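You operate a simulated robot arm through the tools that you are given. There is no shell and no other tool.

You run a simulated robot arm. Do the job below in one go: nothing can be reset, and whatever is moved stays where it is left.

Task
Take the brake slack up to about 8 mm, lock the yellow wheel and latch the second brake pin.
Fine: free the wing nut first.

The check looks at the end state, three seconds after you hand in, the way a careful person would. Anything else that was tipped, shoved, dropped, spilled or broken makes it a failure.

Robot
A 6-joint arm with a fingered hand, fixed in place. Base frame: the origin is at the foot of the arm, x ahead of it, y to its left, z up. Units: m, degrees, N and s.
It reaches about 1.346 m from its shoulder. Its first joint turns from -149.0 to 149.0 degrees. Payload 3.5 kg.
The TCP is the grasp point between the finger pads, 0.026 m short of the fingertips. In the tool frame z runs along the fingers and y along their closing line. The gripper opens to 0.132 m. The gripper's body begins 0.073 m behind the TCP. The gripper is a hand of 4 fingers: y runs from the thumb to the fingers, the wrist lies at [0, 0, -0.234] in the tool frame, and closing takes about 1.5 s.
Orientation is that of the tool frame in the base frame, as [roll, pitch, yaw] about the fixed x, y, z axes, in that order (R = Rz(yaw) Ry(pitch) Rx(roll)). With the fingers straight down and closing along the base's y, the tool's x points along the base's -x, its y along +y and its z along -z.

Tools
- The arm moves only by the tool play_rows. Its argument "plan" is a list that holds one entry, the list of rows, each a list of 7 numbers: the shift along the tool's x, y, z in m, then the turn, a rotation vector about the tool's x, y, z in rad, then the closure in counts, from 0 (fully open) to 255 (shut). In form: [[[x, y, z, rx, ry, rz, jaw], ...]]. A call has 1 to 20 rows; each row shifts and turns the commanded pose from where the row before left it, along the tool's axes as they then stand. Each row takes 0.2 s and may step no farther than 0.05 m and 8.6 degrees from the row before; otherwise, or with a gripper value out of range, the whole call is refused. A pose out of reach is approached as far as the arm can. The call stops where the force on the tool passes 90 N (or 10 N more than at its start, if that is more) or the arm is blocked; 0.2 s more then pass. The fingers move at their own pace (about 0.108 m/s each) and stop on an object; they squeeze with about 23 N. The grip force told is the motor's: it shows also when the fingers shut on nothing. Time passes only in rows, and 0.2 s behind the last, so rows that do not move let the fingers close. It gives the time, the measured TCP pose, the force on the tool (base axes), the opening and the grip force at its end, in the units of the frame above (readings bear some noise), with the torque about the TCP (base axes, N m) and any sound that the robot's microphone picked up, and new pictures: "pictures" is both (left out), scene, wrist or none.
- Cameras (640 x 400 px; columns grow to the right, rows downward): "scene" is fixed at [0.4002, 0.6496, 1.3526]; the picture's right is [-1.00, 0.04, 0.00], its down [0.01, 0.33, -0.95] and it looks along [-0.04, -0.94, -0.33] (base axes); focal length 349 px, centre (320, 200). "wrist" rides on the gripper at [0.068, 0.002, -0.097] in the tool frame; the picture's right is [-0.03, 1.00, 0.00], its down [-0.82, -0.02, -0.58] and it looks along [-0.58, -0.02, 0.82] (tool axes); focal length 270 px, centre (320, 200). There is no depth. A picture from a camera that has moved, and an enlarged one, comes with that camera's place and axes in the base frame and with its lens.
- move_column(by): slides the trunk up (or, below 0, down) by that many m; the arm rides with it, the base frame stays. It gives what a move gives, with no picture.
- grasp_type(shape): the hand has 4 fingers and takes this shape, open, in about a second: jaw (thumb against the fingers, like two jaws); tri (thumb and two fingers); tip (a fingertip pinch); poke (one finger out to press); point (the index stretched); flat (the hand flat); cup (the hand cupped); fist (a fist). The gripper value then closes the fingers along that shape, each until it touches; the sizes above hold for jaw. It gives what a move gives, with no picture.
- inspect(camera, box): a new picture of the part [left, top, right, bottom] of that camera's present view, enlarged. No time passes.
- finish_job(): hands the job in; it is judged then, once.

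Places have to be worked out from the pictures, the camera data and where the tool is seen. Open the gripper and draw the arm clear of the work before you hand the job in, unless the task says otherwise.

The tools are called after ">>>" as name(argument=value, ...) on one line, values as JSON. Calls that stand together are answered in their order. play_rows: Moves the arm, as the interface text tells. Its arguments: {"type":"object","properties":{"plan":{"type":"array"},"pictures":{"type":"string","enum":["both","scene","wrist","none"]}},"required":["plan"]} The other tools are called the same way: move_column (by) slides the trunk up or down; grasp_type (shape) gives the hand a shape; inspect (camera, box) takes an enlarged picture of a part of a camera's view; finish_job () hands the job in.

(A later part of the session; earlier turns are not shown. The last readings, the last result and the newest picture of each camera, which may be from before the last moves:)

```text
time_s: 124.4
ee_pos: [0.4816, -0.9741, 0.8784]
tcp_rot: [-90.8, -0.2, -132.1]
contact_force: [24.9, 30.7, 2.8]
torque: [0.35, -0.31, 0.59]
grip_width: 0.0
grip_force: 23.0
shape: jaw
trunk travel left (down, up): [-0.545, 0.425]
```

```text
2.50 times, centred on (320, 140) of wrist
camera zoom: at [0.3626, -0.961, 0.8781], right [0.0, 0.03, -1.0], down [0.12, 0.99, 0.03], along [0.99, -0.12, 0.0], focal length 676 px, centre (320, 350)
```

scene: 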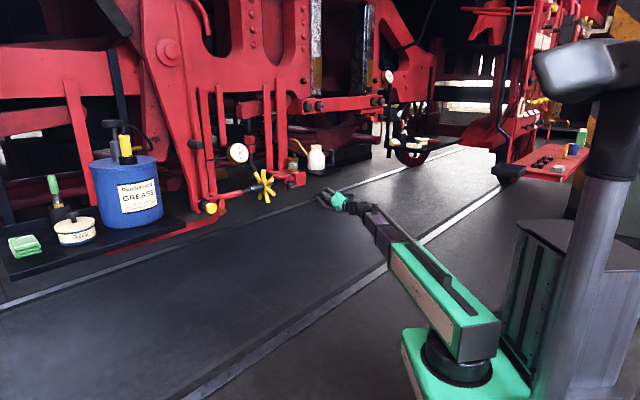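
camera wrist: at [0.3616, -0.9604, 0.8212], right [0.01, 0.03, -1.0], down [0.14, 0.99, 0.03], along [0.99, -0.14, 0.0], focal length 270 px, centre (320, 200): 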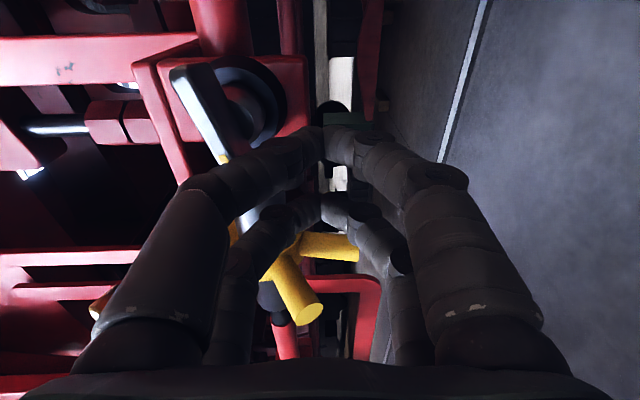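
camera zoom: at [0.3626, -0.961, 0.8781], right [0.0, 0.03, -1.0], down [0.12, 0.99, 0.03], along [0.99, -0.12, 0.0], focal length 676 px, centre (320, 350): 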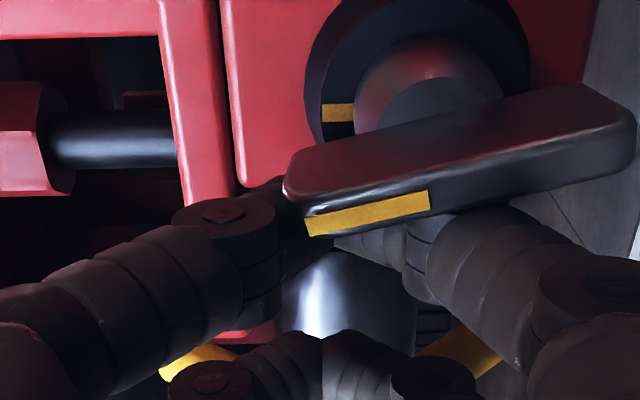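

Resistance is rising (40 N, tab at about 16°), which means the nut is tightening. I'll push harder in one go.

>>> play_rows(plan=[[[0.003, 0, 0, 0, 0, 0, 255], [0.003, 0, 0, 0, 0, 0, 255], [0.003, 0, 0, 0, 0, 0, 255], [0.003, 0, 0, 0, 0, 0, 255], [0.003, 0, 0, 0, 0, 0, 255], [0.003, 0, 0, 0, 0, 0, 255], [0, 0, 0, 0, 0, 0, 255]]], pictures="none")

>>> inspect(camera="wrist", box=[200, 60, 440, 220])

```text
time_s: 125.8
ee_pos: [0.4783, -0.9756, 0.8789]
tcp_rot: [-90.8, 0.0, -130.3]
contact_force: [4.9, 24.4, 6.9]
torque: [0.18, -0.09, -0.15]
grip_width: 0.0
grip_force: 23.4
shape: jaw
trunk travel left (down, up): [-0.545, 0.425]
stopped in row 7: the force on the tool passed its limit at 91 N (the readings are from after the stop); the commanded pose is now the measured one
```

```text
2.50 times, centred on (320, 140) of wrist
camera zoom: at [0.3599, -0.9663, 0.8787], right [0.01, 0.03, -1.0], down [0.09, 1.0, 0.03], along [1.0, -0.09, 0.0], focal length 676 px, centre (320, 350)
```

zoom: 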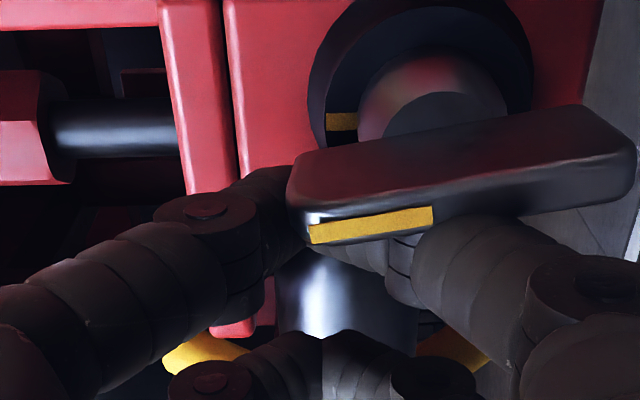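

The push hit the 90 N limit with the tab at roughly 9°. I'll back out and look at where the tab stands.

>>> play_rows(plan=[[[-0.004, 0, 0, 0, 0, 0, 255], [-0.004, 0, -0.02, 0, 0, 0, 255], [0, 0, -0.04, -0.015, 0, 0, 255], [0, 0, -0.03, -0.015, 0, 0, 255], [0, 0, 0, -0.015, 0, 0, 255]]], pictures="both")

>>> inspect(camera="scene", box=[270, 165, 310, 200])

>>> inspect(camera="wrist", box=[240, 40, 440, 160])

>>> inspect(camera="scene", box=[229, 140, 251, 164])

```text
time_s: 127.0
ee_pos: [0.4121, -0.9159, 0.8664]
tcp_rot: [-93.5, 0.0, -130.9]
contact_force: [-0.1, -0.8, 0.1]
torque: [0.04, 0.0, -0.03]
grip_width: 0.0
grip_force: 23.2
shape: jaw
out of reach, approached as far as the arm can: row 3, 4, 5
trunk travel left (down, up): [-0.545, 0.425]
camera wrist: at [0.293, -0.9055, 0.8703], right [-0.03, 0.06, -1.0], down [0.1, 0.99, 0.06], along [0.99, -0.1, -0.03], focal length 270 px, centre (320, 200)
```

scene: 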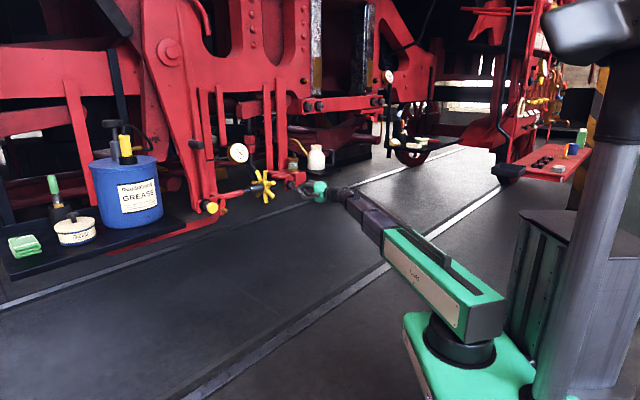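
wrist: 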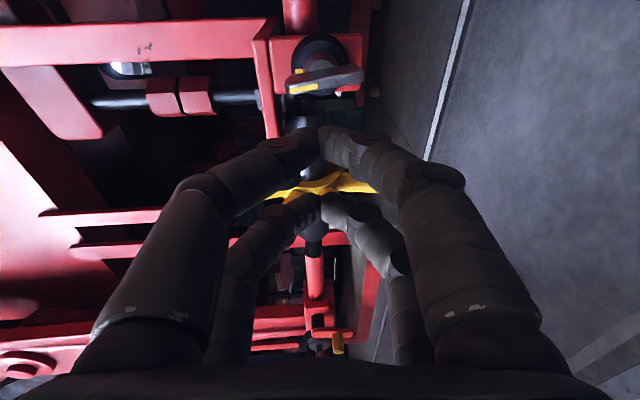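

```text
11.43 times, centred on (290, 182) of scene
camera zoom: at [0.4002, 0.6496, 1.3526], right [-1.0, 0.04, 0.0], down [0.01, 0.33, -0.95], along [-0.04, -0.94, -0.33], focal length 3989 px, centre (663, 400)
```

zoom: 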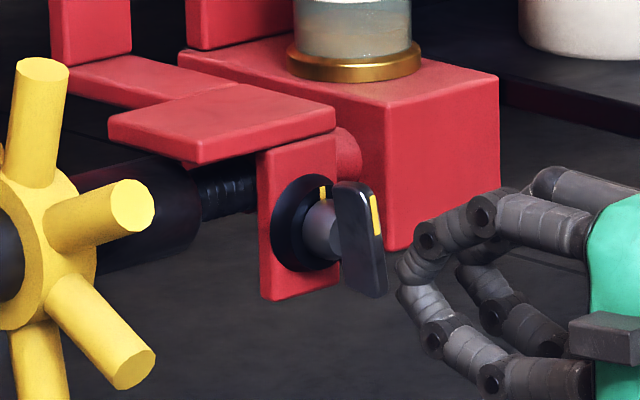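

```text
3.20 times, centred on (340, 100) of wrist
camera zoom: at [0.293, -0.9055, 0.8703], right [-0.03, 0.06, -1.0], down [0.1, 0.99, 0.06], along [0.99, -0.1, -0.03], focal length 865 px, centre (256, 520)
```

zoom: 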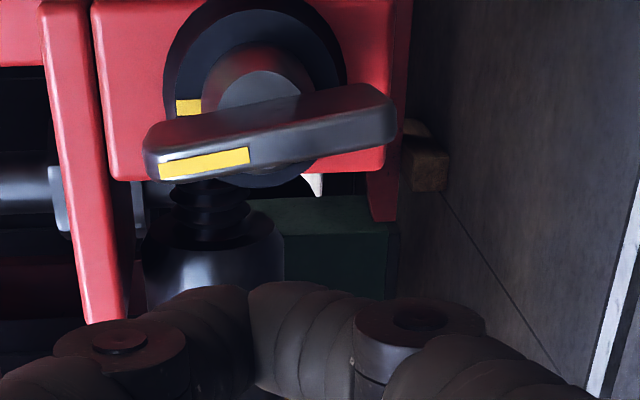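

```text
16.00 times, centred on (240, 152) of scene
camera zoom: at [0.4002, 0.6496, 1.3526], right [-1.0, 0.04, 0.0], down [0.01, 0.33, -0.95], along [-0.04, -0.94, -0.33], focal length 5584 px, centre (1600, 968)
```

zoom: 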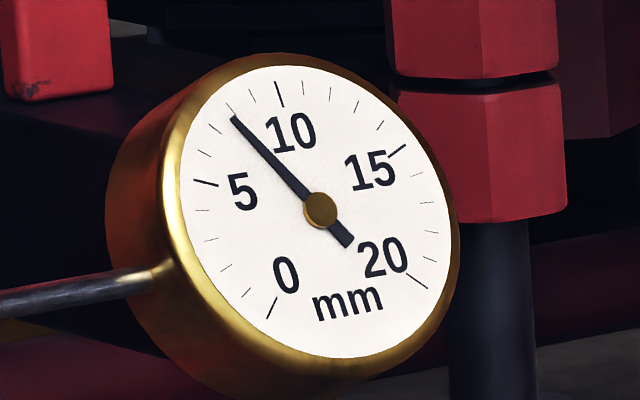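

The gauge is unchanged. I think the blocked push was the fingertips hitting the round nut body rather than the tab. I'll re-level, raise 8 mm, offset toward the wheel, and approach 1 cm shallower so only the tab's top end is pushed.

>>> play_rows(plan=[[[0, -0.0105, -0.0002, 0.045, 0, 0, 255], [0, 0, 0, 0, 0.038, 0, 255], [-0.016, 0, 0, 0, 0, 0, 255], [0, 0, 0, 0, 0, 0, 255]]], pictures="none")

>>> move_column(by=0.008)

```text
time_s: 128.1
ee_pos: [0.425, -0.905, 0.8761]
tcp_rot: [-90.9, 0.0, -133.0]
contact_force: [0.3, -0.4, 0.2]
torque: [0.01, 0.0, -0.02]
grip_width: 0.0
grip_force: 22.9
shape: jaw
trunk travel left (down, up): [-0.545, 0.425]
```

```text
time_s: 128.6
ee_pos: [0.4254, -0.9049, 0.8853]
tcp_rot: [-90.9, 0.0, -133.0]
contact_force: [0.5, -0.1, -0.1]
torque: [0.0, -0.02, 0.02]
grip_width: 0.0001
grip_force: 23.4
shape: jaw
trunk travel left (down, up): [-0.553, 0.417]
```

Aligned again. Advancing to n≈−1.006 and looking.

>>> play_rows(plan=[[[0, 0, 0.04, 0, 0, 0, 255], [0, 0, 0.038, 0, 0, 0, 255], [0, 0, 0, 0, 0, 0, 255]]], pictures="none")

>>> inspect(camera="wrist", box=[200, 60, 440, 220])

>>> inspect(camera="scene", box=[265, 160, 315, 200])

```text
time_s: 129.4
ee_pos: [0.4834, -0.9604, 0.8845]
tcp_rot: [-91.0, 0.0, -133.0]
contact_force: [0.1, -0.7, -0.3]
torque: [0.05, 0.02, -0.01]
grip_width: 0.0
grip_force: 22.9
shape: jaw
trunk travel left (down, up): [-0.553, 0.417]
```

```text
2.50 times, centred on (320, 140) of wrist
camera zoom: at [0.3655, -0.9446, 0.8839], right [0.01, 0.03, -1.0], down [0.13, 0.99, 0.03], along [0.99, -0.13, 0.0], focal length 676 px, centre (320, 350)
```

zoom: 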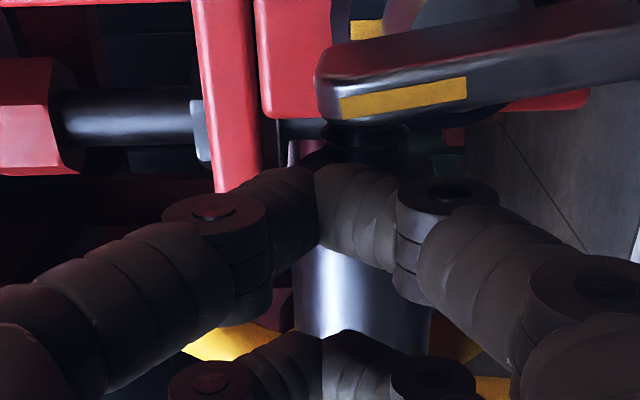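

```text
10.00 times, centred on (290, 180) of scene
camera zoom: at [0.4002, 0.6496, 1.3526], right [-1.0, 0.04, 0.0], down [0.01, 0.33, -0.95], along [-0.04, -0.94, -0.33], focal length 3490 px, centre (620, 400)
```

zoom: 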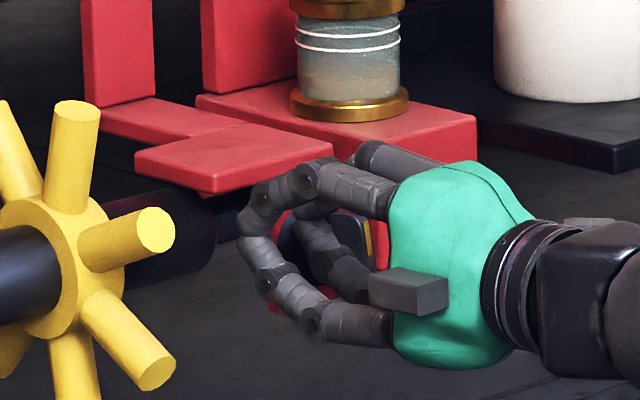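

The fingertips are beside the top end with about 1–1.5 cm to go. I'll lower 4 mm for more overlap and push in +x.

>>> move_column(by=-0.004)

>>> play_rows(plan=[[[0.004, 0, 0, 0, 0, 0, 255], [0.004, 0, 0, 0, 0, 0, 255], [0.004, 0, 0, 0, 0, 0, 255], [0.003, 0, 0, 0, 0, 0, 255], [0.003, 0, 0, 0, 0, 0, 255], [0.003, 0, 0, 0, 0, 0, 255], [0, 0, 0, 0, 0, 0, 255]]], pictures="none")

>>> inspect(camera="wrist", box=[200, 60, 440, 220])

```text
time_s: 129.9
ee_pos: [0.4838, -0.9581, 0.88]
tcp_rot: [-91.0, 0.0, -133.0]
contact_force: [0.0, -0.1, 0.4]
torque: [-0.03, -0.06, -0.02]
grip_width: 0.0
grip_force: 22.6
shape: jaw
trunk travel left (down, up): [-0.549, 0.421]
```

```text
time_s: 131.6
ee_pos: [0.473, -0.9704, 0.8806]
tcp_rot: [-91.0, 0.0, -132.5]
contact_force: [19.3, 23.1, -1.4]
torque: [0.32, -0.24, 0.31]
grip_width: 0.0001
grip_force: 23.4
shape: jaw
trunk travel left (down, up): [-0.549, 0.421]
```

```text
2.50 times, centred on (320, 140) of wrist
camera zoom: at [0.355, -0.9567, 0.8807], right [0.0, 0.03, -1.0], down [0.12, 0.99, 0.03], along [0.99, -0.12, 0.0], focal length 676 px, centre (320, 350)
```

zoom: 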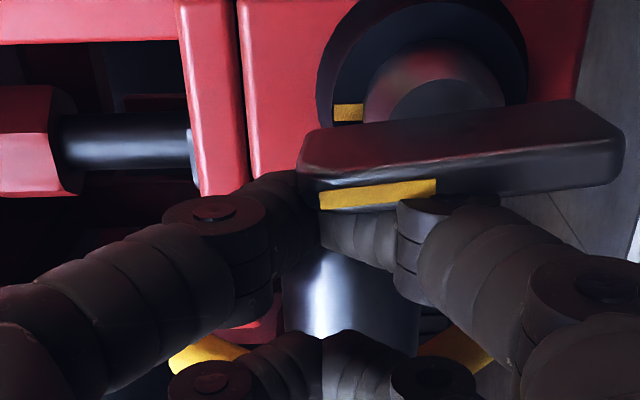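

The tab is now at about 5° with 30 N. One more firm push.

>>> play_rows(plan=[[[0.003, 0, 0, 0, 0, 0, 255], [0.003, 0, 0, 0, 0, 0, 255], [0.003, 0, 0, 0, 0, 0, 255], [0.003, 0, 0, 0, 0, 0, 255], [0.003, 0, 0, 0, 0, 0, 255], [0, 0, 0, 0, 0, 0, 255]]], pictures="none")

>>> inspect(camera="wrist", box=[200, 60, 440, 220])

```text
time_s: 132.9
ee_pos: [0.4736, -0.9728, 0.8823]
tcp_rot: [-90.9, -0.2, -130.8]
contact_force: [35.5, 71.3, -6.8]
torque: [1.71, -0.92, -0.17]
grip_width: 0.0
grip_force: 23.1
shape: jaw
trunk travel left (down, up): [-0.549, 0.421]
```

```text
2.50 times, centred on (320, 140) of wrist
camera zoom: at [0.3545, -0.9619, 0.8828], right [0.0, 0.03, -1.0], down [0.1, 0.99, 0.03], along [1.0, -0.1, 0.0], focal length 676 px, centre (320, 350)
```

zoom: 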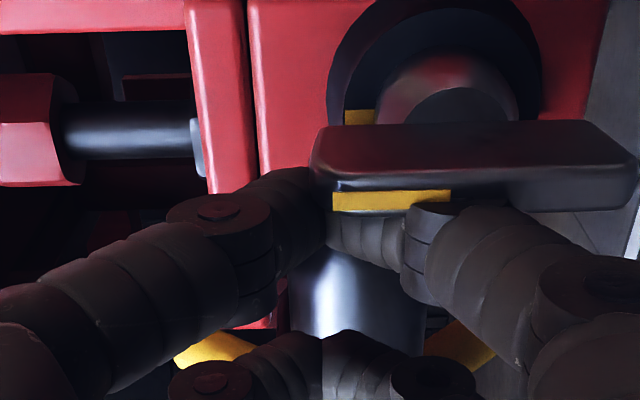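

The tab is now at about 0°, lined up with its mark and firmly tight at 79 N. I'll release and back off to verify.

>>> play_rows(plan=[[[-0.004, 0, 0, 0, 0, 0, 255], [-0.006, 0, 0, 0, 0, 0, 255], [0, 0, -0.03, 0, 0.02, 0, 255], [0, 0, -0.03, 0, 0.018, 0, 255], [0, 0, -0.04, 0, 0, 0, 255]]], pictures="wrist")

>>> inspect(camera="scene", box=[270, 165, 310, 200])

>>> inspect(camera="wrist", box=[240, 40, 440, 160])

>>> inspect(camera="scene", box=[229, 140, 251, 164])

```text
time_s: 134.2
ee_pos: [0.3916, -0.9099, 0.8801]
tcp_rot: [-90.9, -0.1, -135.4]
contact_force: [-0.1, -0.2, -0.5]
torque: [-0.02, -0.01, 0.01]
grip_width: 0.0003
grip_force: 23.2
shape: jaw
trunk travel left (down, up): [-0.549, 0.421]
camera wrist: at [0.2748, -0.8911, 0.8801], right [0.01, 0.03, -1.0], down [0.17, 0.98, 0.03], along [0.98, -0.17, 0.0], focal length 270 px, centre (320, 200)
```

wrist: 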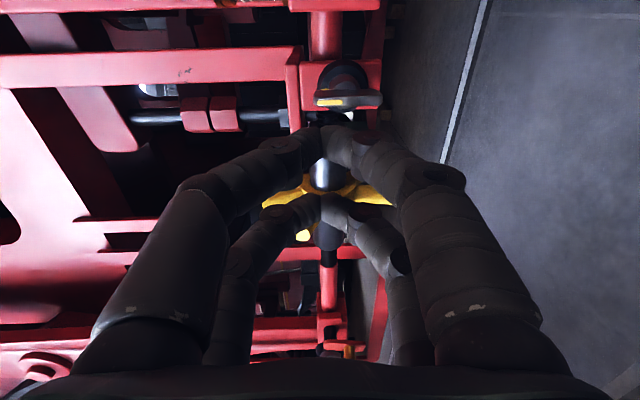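

```text
11.43 times, centred on (290, 182) of scene
camera zoom: at [0.4002, 0.6496, 1.3526], right [-1.0, 0.04, 0.0], down [0.01, 0.33, -0.95], along [-0.04, -0.94, -0.33], focal length 3989 px, centre (663, 400)
```

zoom: 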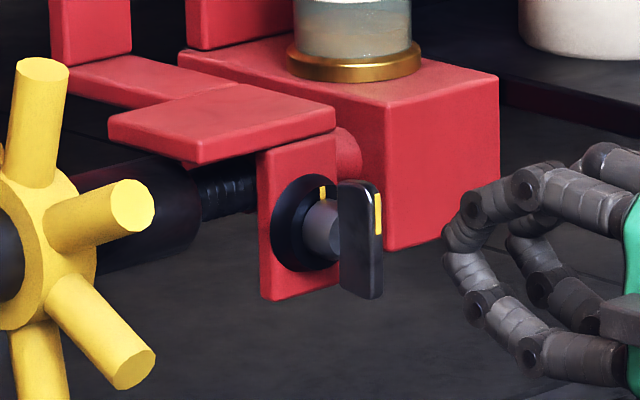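

```text
3.20 times, centred on (340, 100) of wrist
camera zoom: at [0.2748, -0.8911, 0.8801], right [0.01, 0.03, -1.0], down [0.17, 0.98, 0.03], along [0.98, -0.17, 0.0], focal length 865 px, centre (256, 520)
```

zoom: 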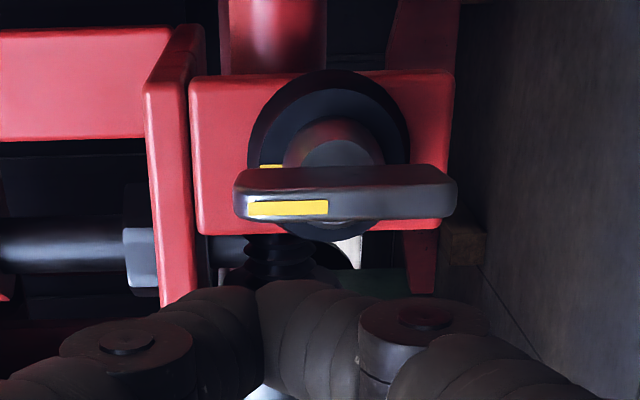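

```text
16.00 times, centred on (240, 152) of scene
camera zoom: at [0.4002, 0.6496, 1.3526], right [-1.0, 0.04, 0.0], down [0.01, 0.33, -0.95], along [-0.04, -0.94, -0.33], focal length 5584 px, centre (1600, 968)
```

zoom: 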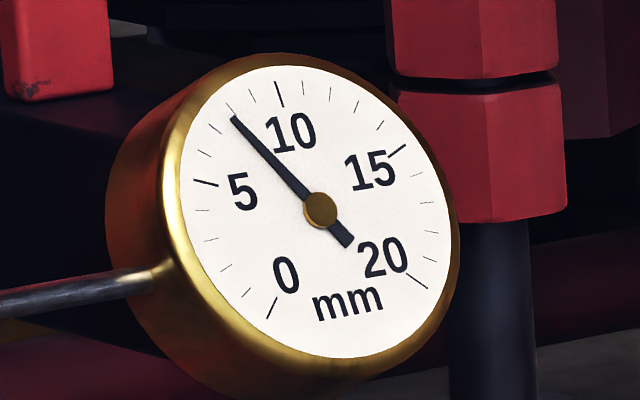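

The tab stands upright on its mark and the gauge still shows about 7.8 mm, so the wheel is locked. Next is the pin: the yellow knob triangulates to about (0.778,-0.67,0.87). I'll back off and slide along toward it.

>>> play_rows(plan=[[[0, 0, -0.03, 0, -0.042, 0, 255], [0, 0, -0.03, 0, 0, 0, 255], [-0.045, 0, 0, 0, 0, 0, 255], [-0.045, 0, 0, 0, 0, 0, 255], [-0.045, 0, 0, 0, 0, 0, 255], [-0.045, 0, 0, 0, 0, 0, 255], [-0.045, 0, 0, 0, 0, 0, 255], [-0.045, 0, 0, 0, 0, 0, 255], [-0.045, 0, 0, 0, 0, 0, 255], [0, 0, 0, 0, 0, 0, 255]]], pictures="both")

>>> inspect(camera="scene", box=[190, 180, 250, 220])

```text
time_s: 136.3
ee_pos: [0.5652, -0.6359, 0.8805]
tcp_rot: [-90.9, 0.1, -132.9]
contact_force: [-0.3, -0.5, -0.1]
torque: [0.0, 0.01, 0.0]
grip_width: 0.0
grip_force: 23.0
shape: jaw
trunk travel left (down, up): [-0.549, 0.421]
camera wrist: at [0.4467, -0.6209, 0.8802], right [0.01, 0.03, -1.0], down [0.13, 0.99, 0.03], along [0.99, -0.13, 0.0], focal length 270 px, centre (320, 200)
```

scene: 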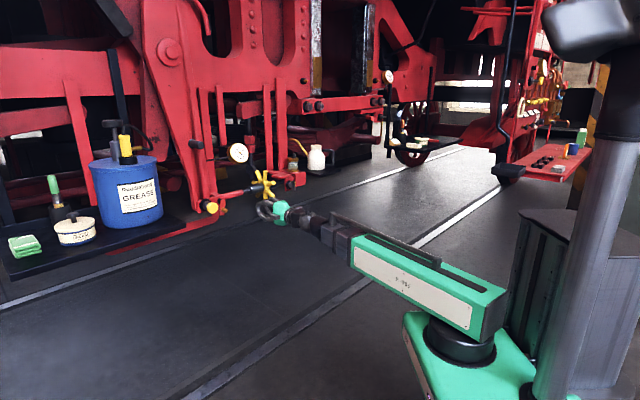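
wrist: 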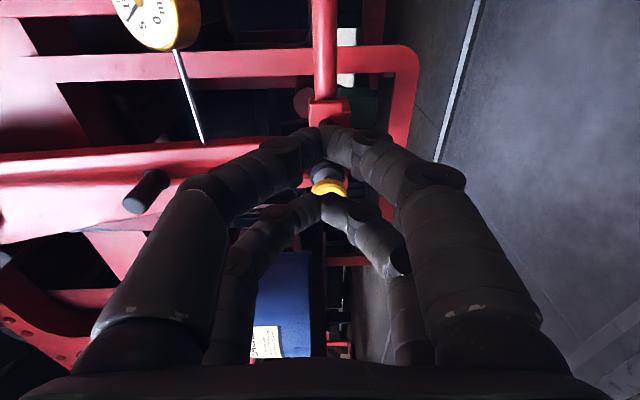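

```text
10.00 times, centred on (220, 200) of scene
camera zoom: at [0.4002, 0.6496, 1.3526], right [-1.0, 0.04, 0.0], down [0.01, 0.33, -0.95], along [-0.04, -0.94, -0.33], focal length 3490 px, centre (1320, 200)
```

zoom: 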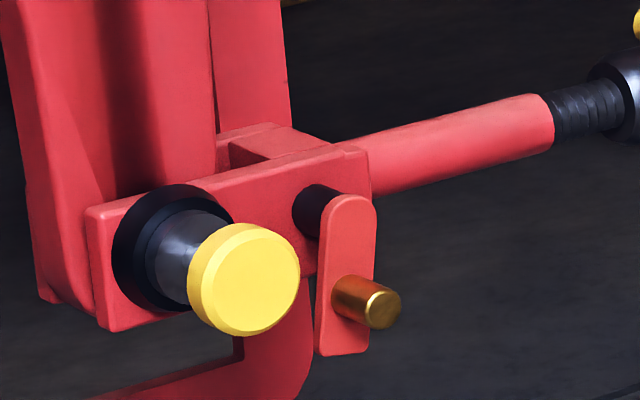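

The knob pin and its swinging latch plate with the bronze handle are visible. I'll open the hand for an unobstructed close view.

>>> play_rows(plan=[[[0, 0, 0, 0, 0, 0, 0], [0, 0, 0, 0, 0, 0, 0], [0, 0, 0, 0, 0, 0, 0], [0, 0, 0, 0, 0, 0, 0], [0, 0, 0, 0, 0, 0, 0]]], pictures="wrist")

>>> inspect(camera="wrist", box=[260, 110, 400, 230])

```text
time_s: 137.6
ee_pos: [0.5662, -0.6349, 0.8808]
tcp_rot: [-90.8, -0.1, -132.8]
contact_force: [0.0, 0.6, -0.1]
torque: [0.03, -0.02, -0.01]
grip_width: 0.132
grip_force: 0.1
shape: jaw
trunk travel left (down, up): [-0.549, 0.421]
camera wrist: at [0.4465, -0.6211, 0.8802], right [0.01, 0.03, -1.0], down [0.13, 0.99, 0.03], along [0.99, -0.13, 0.0], focal length 270 px, centre (320, 200)
```

wrist: 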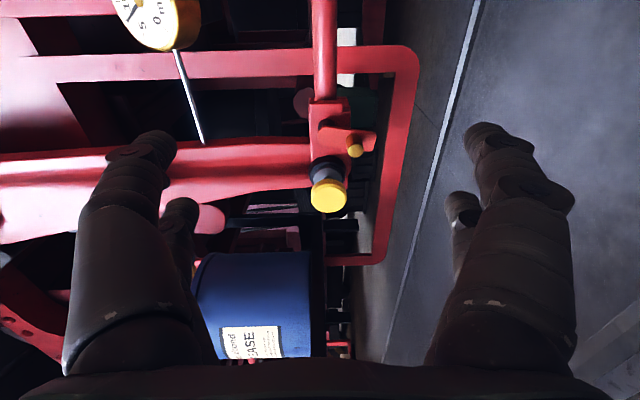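

```text
3.33 times, centred on (330, 170) of wrist
camera zoom: at [0.4465, -0.6211, 0.8802], right [0.01, 0.03, -1.0], down [0.13, 0.99, 0.03], along [0.99, -0.13, 0.0], focal length 901 px, centre (287, 300)
```

zoom: 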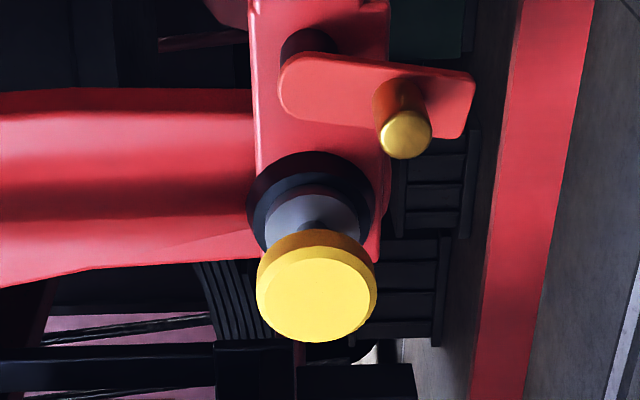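

From the pictures the latch plate pivots near u'≈−0.027, z≈0.868. Its bronze handle is at u'≈−0.021, z≈0.84, and the pin's narrow neck lies at about the plate's depth. I'll line up the far digit pair with the handle (so the hand stays clear of the knob) and approach partway.

>>> move_column(by=-0.041)

>>> play_rows(plan=[[[-0.0175, 0, 0, 0, 0, 0, 80], [-0.0175, 0, 0, 0, 0, 0, 160], [0, 0, 0.04, 0, 0, 0, 160], [0, 0, 0.04, 0, 0, 0, 160], [0, 0, 0.03, 0, 0, 0, 160], [0, 0, 0, 0, 0, 0, 160]]], pictures="wrist")

>>> inspect(camera="wrist", box=[220, 100, 420, 260])

>>> inspect(camera="scene", box=[190, 180, 270, 230])

```text
time_s: 138.4
ee_pos: [0.5652, -0.6352, 0.8398]
tcp_rot: [-90.9, 0.0, -132.8]
contact_force: [0.2, -0.5, 0.3]
torque: [-0.02, 0.0, 0.02]
grip_width: 0.1321
grip_force: 0.1
shape: jaw
trunk travel left (down, up): [-0.508, 0.462]
```

```text
time_s: 139.8
ee_pos: [0.6707, -0.6854, 0.8381]
tcp_rot: [-91.0, 0.0, -132.8]
contact_force: [0.6, -0.8, -0.1]
torque: [-0.01, -0.02, 0.01]
grip_width: 0.0499
grip_force: 0.1
shape: jaw
trunk travel left (down, up): [-0.508, 0.462]
camera wrist: at [0.5525, -0.67, 0.8388], right [0.0, 0.03, -1.0], down [0.13, 0.99, 0.03], along [0.99, -0.13, 0.0], focal length 270 px, centre (320, 200)
```

wrist: 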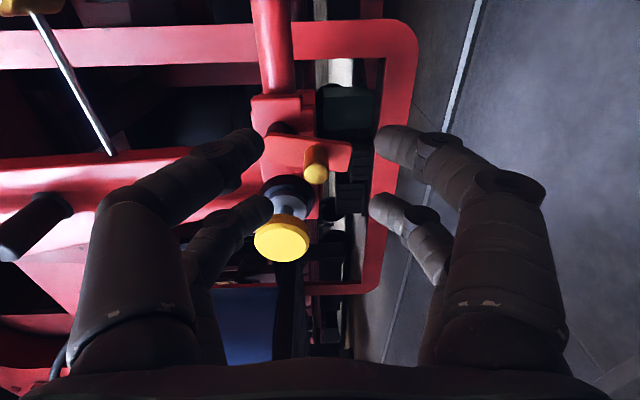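

```text
2.50 times, centred on (320, 180) of wrist
camera zoom: at [0.5525, -0.67, 0.8388], right [0.0, 0.03, -1.0], down [0.13, 0.99, 0.03], along [0.99, -0.13, 0.0], focal length 676 px, centre (320, 250)
```

zoom: 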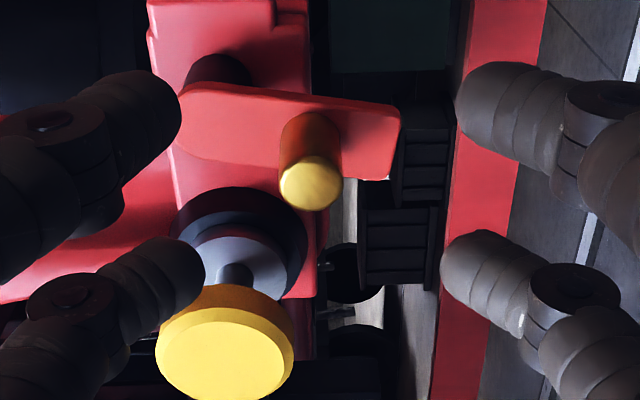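

```text
8.00 times, centred on (230, 205) of scene
camera zoom: at [0.4002, 0.6496, 1.3526], right [-1.0, 0.04, 0.0], down [0.01, 0.33, -0.95], along [-0.04, -0.94, -0.33], focal length 2792 px, centre (1040, 160)
```

zoom: 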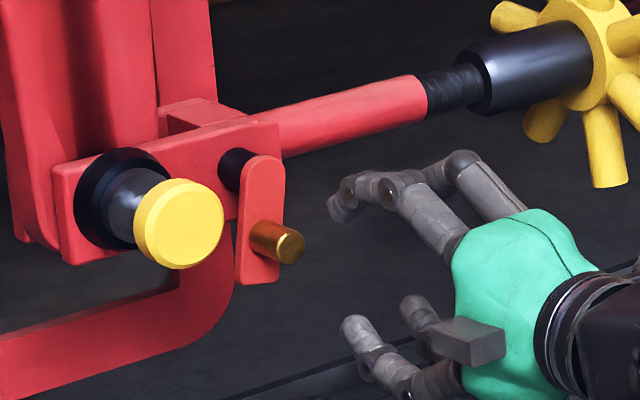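

Handle tip at x≈−24 mm, y≈−3 mm in the tool frame, right on the far digit pair. I'll advance 50 mm and close on the handle.

>>> play_rows(plan=[[[0, -0.001, 0.025, 0, 0, 0, 160], [0, 0, 0.025, 0, 0, 0, 160], [0, 0, 0, 0, 0, 0, 200], [0, 0, 0, 0, 0, 0, 230], [0, 0, 0, 0, 0, 0, 255], [0, 0, 0, 0, 0, 0, 255], [0, 0, 0, 0, 0, 0, 255], [0, 0, 0, 0, 0, 0, 255]]], pictures="wrist")

>>> inspect(camera="wrist", box=[220, 120, 420, 280])

>>> inspect(camera="scene", box=[190, 180, 270, 230])

```text
time_s: 141.6
ee_pos: [0.7053, -0.7185, 0.839]
tcp_rot: [-91.0, 0.2, -132.8]
contact_force: [2.0, -5.4, 1.0]
torque: [-0.02, -0.05, -0.15]
grip_width: 0.0002
grip_force: 23.1
shape: jaw
trunk travel left (down, up): [-0.508, 0.462]
camera wrist: at [0.5873, -0.7043, 0.8387], right [0.0, 0.03, -1.0], down [0.13, 0.99, 0.03], along [0.99, -0.13, 0.0], focal length 270 px, centre (320, 200)
```

wrist: 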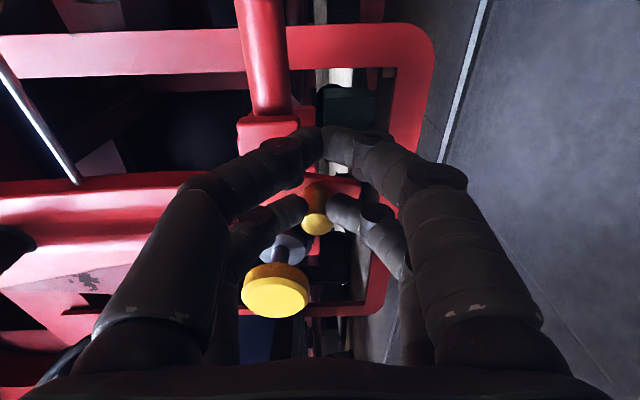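

```text
2.50 times, centred on (320, 200) of wrist
camera zoom: at [0.5873, -0.7043, 0.8387], right [0.0, 0.03, -1.0], down [0.13, 0.99, 0.03], along [0.99, -0.13, 0.0], focal length 676 px, centre (320, 200)
```

zoom: 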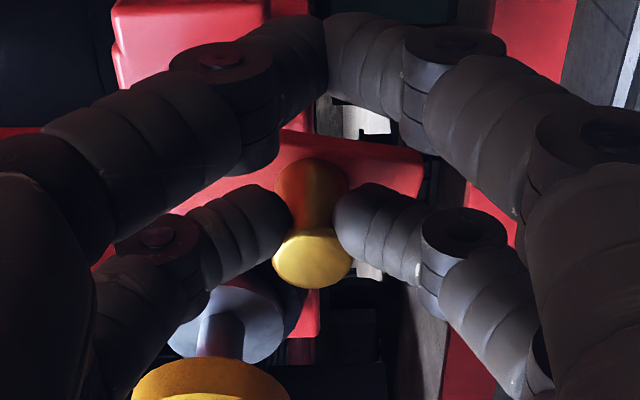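

```text
8.00 times, centred on (230, 205) of scene
camera zoom: at [0.4002, 0.6496, 1.3526], right [-1.0, 0.04, 0.0], down [0.01, 0.33, -0.95], along [-0.04, -0.94, -0.33], focal length 2792 px, centre (1040, 160)
```

zoom: 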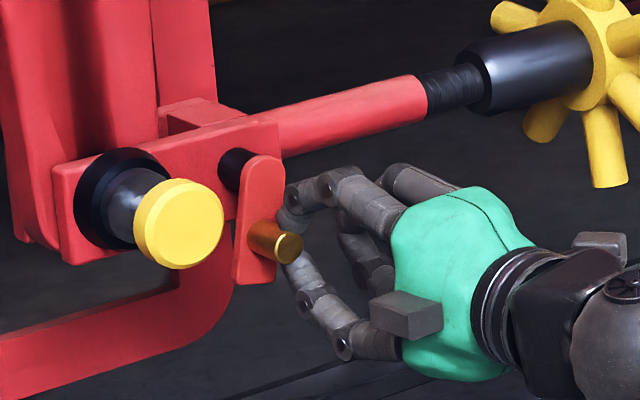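

The far digits hold the bronze handle. I'll swing it along its arc (toward the pin, then up) for the first part and check forces.

>>> play_rows(plan=[[[-0.0053, -0.0018, 0, 0.0077, 0, 0, 255], [-0.0063, -0.0041, 0, 0.0175, 0, 0, 255], [-0.0052, -0.0056, 0, 0.0239, 0, 0, 255], [-0.0035, -0.0067, 0, 0.0286, 0, 0, 255], [0, 0, 0, 0, 0, 0, 255]]], pictures="wrist")

>>> inspect(camera="wrist", box=[220, 120, 420, 280])

>>> inspect(camera="scene", box=[190, 180, 250, 220])

```text
time_s: 142.8
ee_pos: [0.7158, -0.7064, 0.8554]
tcp_rot: [-86.7, 0.2, -133.0]
contact_force: [-15.9, -20.5, -2.0]
torque: [0.26, -0.18, -0.51]
grip_width: 0.0002
grip_force: 23.3
shape: jaw
trunk travel left (down, up): [-0.508, 0.462]
camera wrist: at [0.5992, -0.6915, 0.8487], right [0.06, -0.02, -1.0], down [0.14, 0.99, -0.01], along [0.99, -0.13, 0.06], focal length 270 px, centre (320, 200)
```

wrist: 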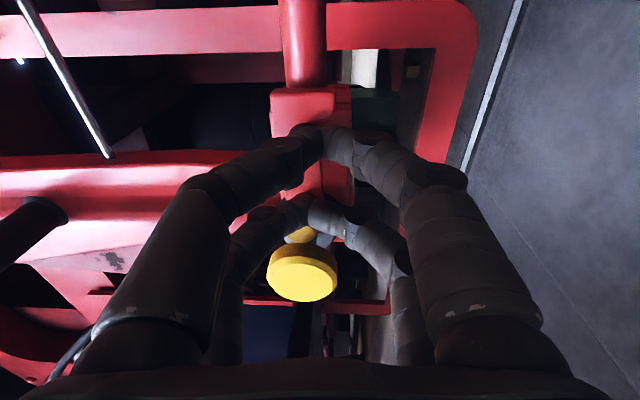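

```text
2.50 times, centred on (320, 200) of wrist
camera zoom: at [0.5992, -0.6915, 0.8487], right [0.06, -0.02, -1.0], down [0.14, 0.99, -0.01], along [0.99, -0.13, 0.06], focal length 676 px, centre (320, 200)
```

zoom: 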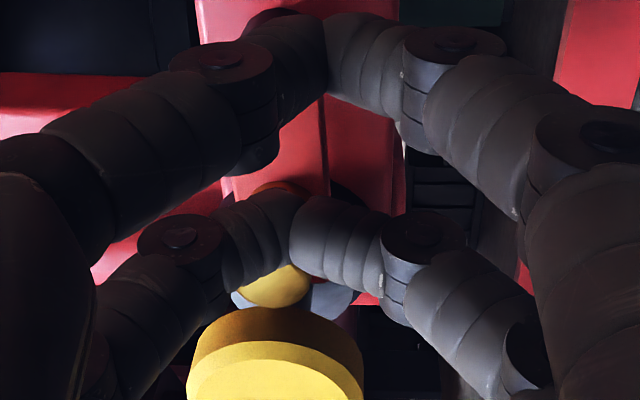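

```text
10.00 times, centred on (220, 200) of scene
camera zoom: at [0.4002, 0.6496, 1.3526], right [-1.0, 0.04, 0.0], down [0.01, 0.33, -0.95], along [-0.04, -0.94, -0.33], focal length 3490 px, centre (1320, 200)
```

zoom: 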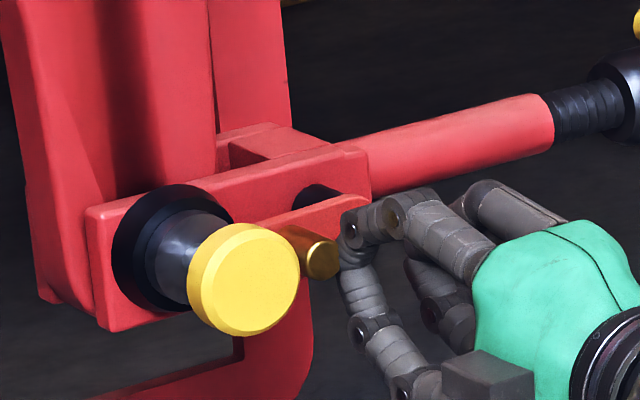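

The plate has swung nearly horizontal toward the pin's neck, with about 26 N sideways reaction. I'll finish the upward part of the arc, easing off sideways.

>>> play_rows(plan=[[[0.001, -0.004, 0, 0.0171, 0, 0, 255], [0, -0.004, 0, 0.0171, 0, 0, 255], [0, 0, 0, 0, 0, 0, 255]]], pictures="wrist")

>>> inspect(camera="wrist", box=[220, 120, 420, 280])

>>> inspect(camera="scene", box=[190, 180, 250, 220])

```text
time_s: 143.6
ee_pos: [0.7173, -0.7073, 0.862]
tcp_rot: [-84.8, 0.1, -133.0]
contact_force: [-12.7, -19.0, -14.1]
torque: [0.09, 0.25, -0.45]
grip_width: 0.0001
grip_force: 22.7
shape: jaw
trunk travel left (down, up): [-0.508, 0.462]
camera wrist: at [0.5998, -0.6923, 0.8522], right [0.08, -0.04, -1.0], down [0.14, 0.99, -0.03], along [0.99, -0.13, 0.09], focal length 270 px, centre (320, 200)
```

wrist: 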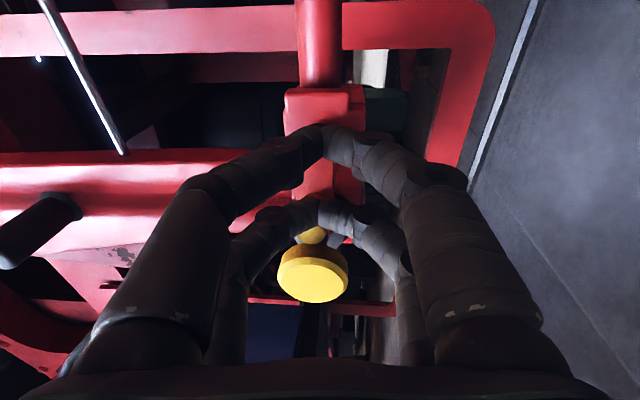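

```text
2.50 times, centred on (320, 200) of wrist
camera zoom: at [0.5998, -0.6923, 0.8522], right [0.08, -0.04, -1.0], down [0.14, 0.99, -0.03], along [0.99, -0.13, 0.09], focal length 676 px, centre (320, 200)
```

zoom: 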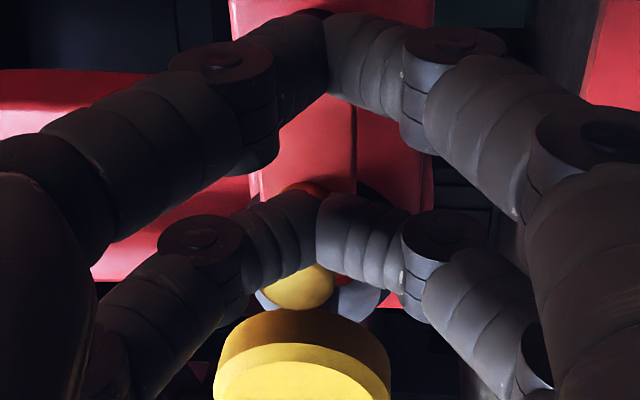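

```text
10.00 times, centred on (220, 200) of scene
camera zoom: at [0.4002, 0.6496, 1.3526], right [-1.0, 0.04, 0.0], down [0.01, 0.33, -0.95], along [-0.04, -0.94, -0.33], focal length 3490 px, centre (1320, 200)
```

zoom: 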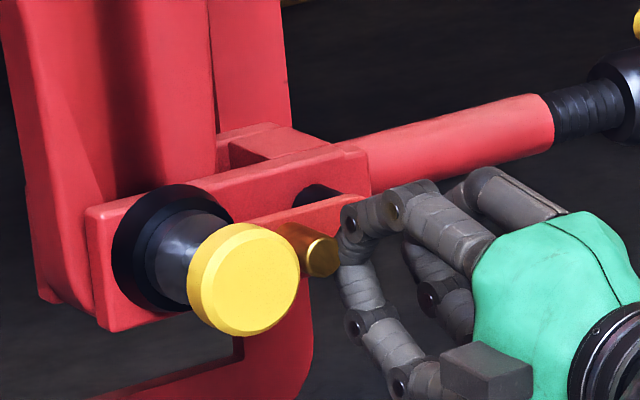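

The plate is horizontal with its tip behind the knob and it has come up against a stop. I'll open the fingers gently and back off to see whether it stays.

>>> play_rows(plan=[[[0, 0.001, 0, 0, 0, 0, 230], [0, 0, 0, 0, 0, 0, 200], [0, 0, 0, 0, 0, 0, 170], [0, 0, 0, 0, 0, 0, 160], [0, 0, 0, 0, 0, 0, 160], [0.001, -0.0018, -0.0199, 0, 0, 0, 160], [0.001, -0.0027, -0.0299, 0, 0, 0, 160], [0, -0.0036, -0.0398, 0, 0, 0, 160], [0, -0.0036, -0.0398, 0, 0, 0, 160]]], pictures="both")

>>> inspect(camera="wrist", box=[220, 80, 420, 240])

>>> inspect(camera="scene", box=[190, 180, 250, 220])

```text
time_s: 145.6
ee_pos: [0.6226, -0.6164, 0.864]
tcp_rot: [-84.6, 0.0, -132.7]
contact_force: [-0.2, -0.6, -0.6]
torque: [-0.01, -0.05, -0.01]
grip_width: 0.0487
grip_force: 0.1
shape: jaw
out of reach, approached as far as the arm can: row 9
trunk travel left (down, up): [-0.508, 0.462]
camera wrist: at [0.5054, -0.6031, 0.8541], right [0.09, -0.04, -1.0], down [0.13, 0.99, -0.03], along [0.99, -0.13, 0.09], focal length 270 px, centre (320, 200)
```

scene: 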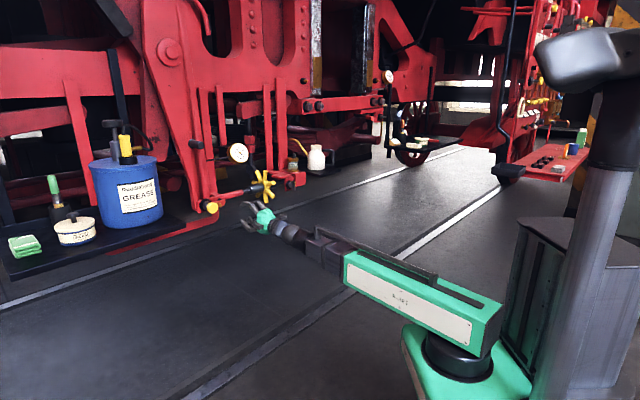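
wrist: 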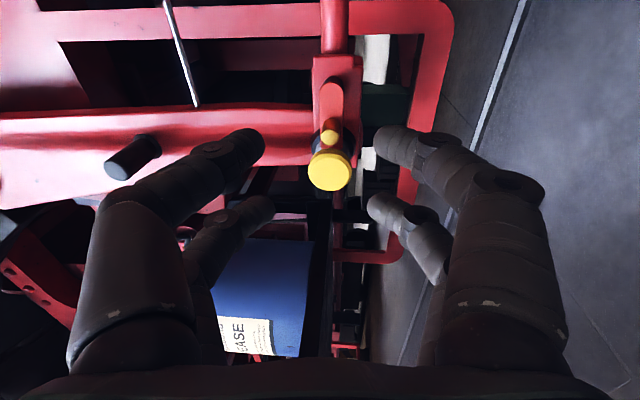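

```text
2.50 times, centred on (320, 160) of wrist
camera zoom: at [0.5054, -0.6031, 0.8541], right [0.09, -0.04, -1.0], down [0.13, 0.99, -0.03], along [0.99, -0.13, 0.09], focal length 676 px, centre (320, 300)
```

zoom: 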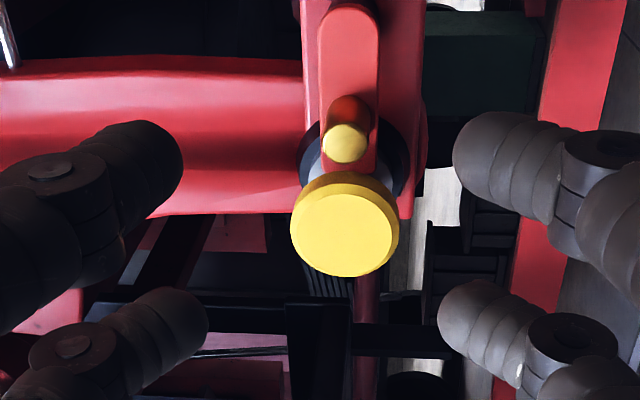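

```text
10.00 times, centred on (220, 200) of scene
camera zoom: at [0.4002, 0.6496, 1.3526], right [-1.0, 0.04, 0.0], down [0.01, 0.33, -0.95], along [-0.04, -0.94, -0.33], focal length 3490 px, centre (1320, 200)
```

zoom: 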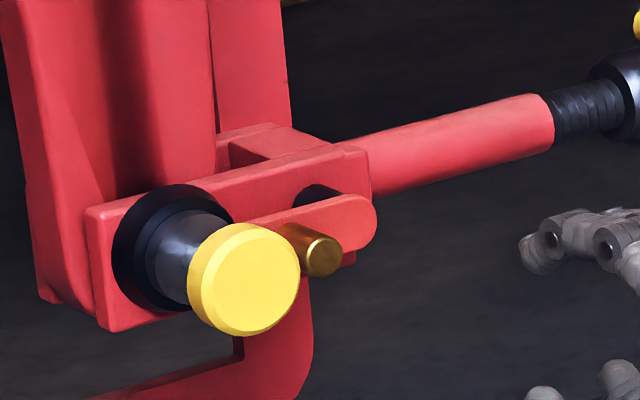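

The latch plate stays horizontal (about 92°) with its tip in the pin's neck behind the yellow knob. I'll check that there isn't another brake pin or latch I've overlooked, and re-read the gauge and nut.

>>> inspect(camera="scene", box=[140, 0, 300, 120])

>>> inspect(camera="scene", box=[170, 120, 310, 220])

>>> inspect(camera="scene", box=[0, 100, 200, 280])

>>> inspect(camera="scene", box=[290, 40, 440, 160])

```text
3.33 times, centred on (220, 60) of scene
camera zoom: at [0.4002, 0.6496, 1.3526], right [-1.0, 0.04, 0.0], down [0.01, 0.33, -0.95], along [-0.04, -0.94, -0.33], focal length 1163 px, centre (653, 667)
```

zoom: 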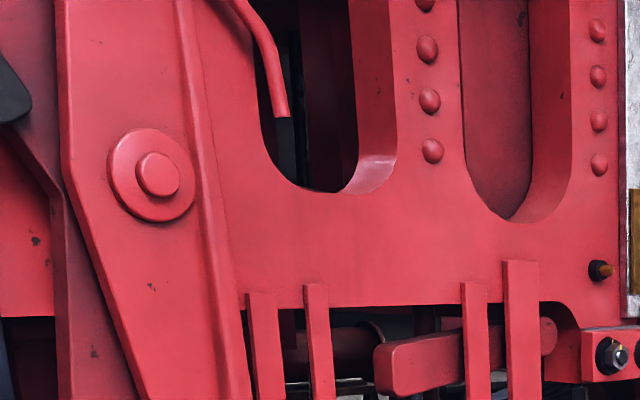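

```text
4.00 times, centred on (240, 170) of scene
camera zoom: at [0.4002, 0.6496, 1.3526], right [-1.0, 0.04, 0.0], down [0.01, 0.33, -0.95], along [-0.04, -0.94, -0.33], focal length 1396 px, centre (640, 320)
```

zoom: 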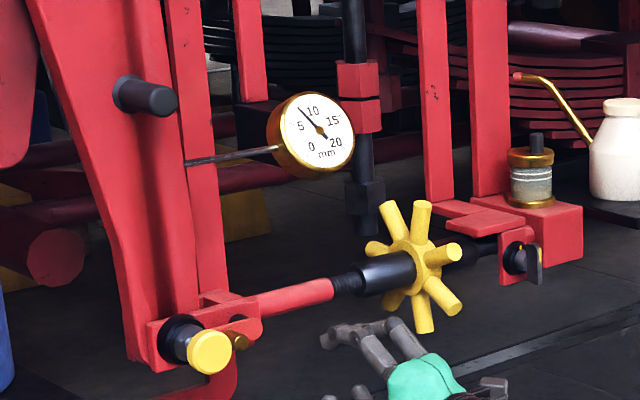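

```text
2.22 times, centred on (100, 190) of scene
camera zoom: at [0.4002, 0.6496, 1.3526], right [-1.0, 0.04, 0.0], down [0.01, 0.33, -0.95], along [-0.04, -0.94, -0.33], focal length 776 px, centre (809, 222)
```

zoom: 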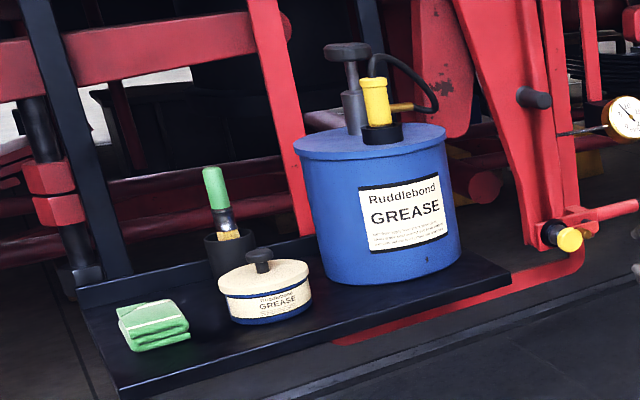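

```text
3.33 times, centred on (365, 100) of scene
camera zoom: at [0.4002, 0.6496, 1.3526], right [-1.0, 0.04, 0.0], down [0.01, 0.33, -0.95], along [-0.04, -0.94, -0.33], focal length 1163 px, centre (170, 533)
```

zoom: 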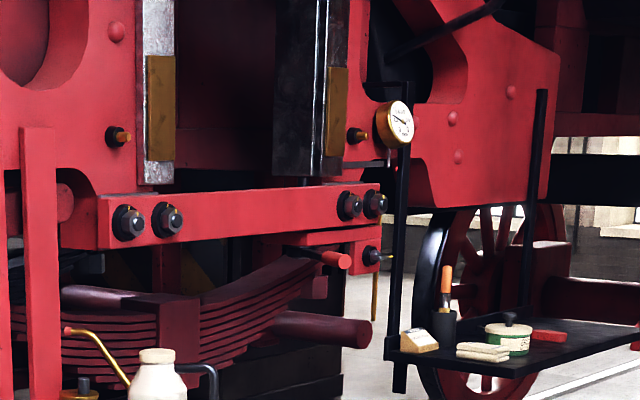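

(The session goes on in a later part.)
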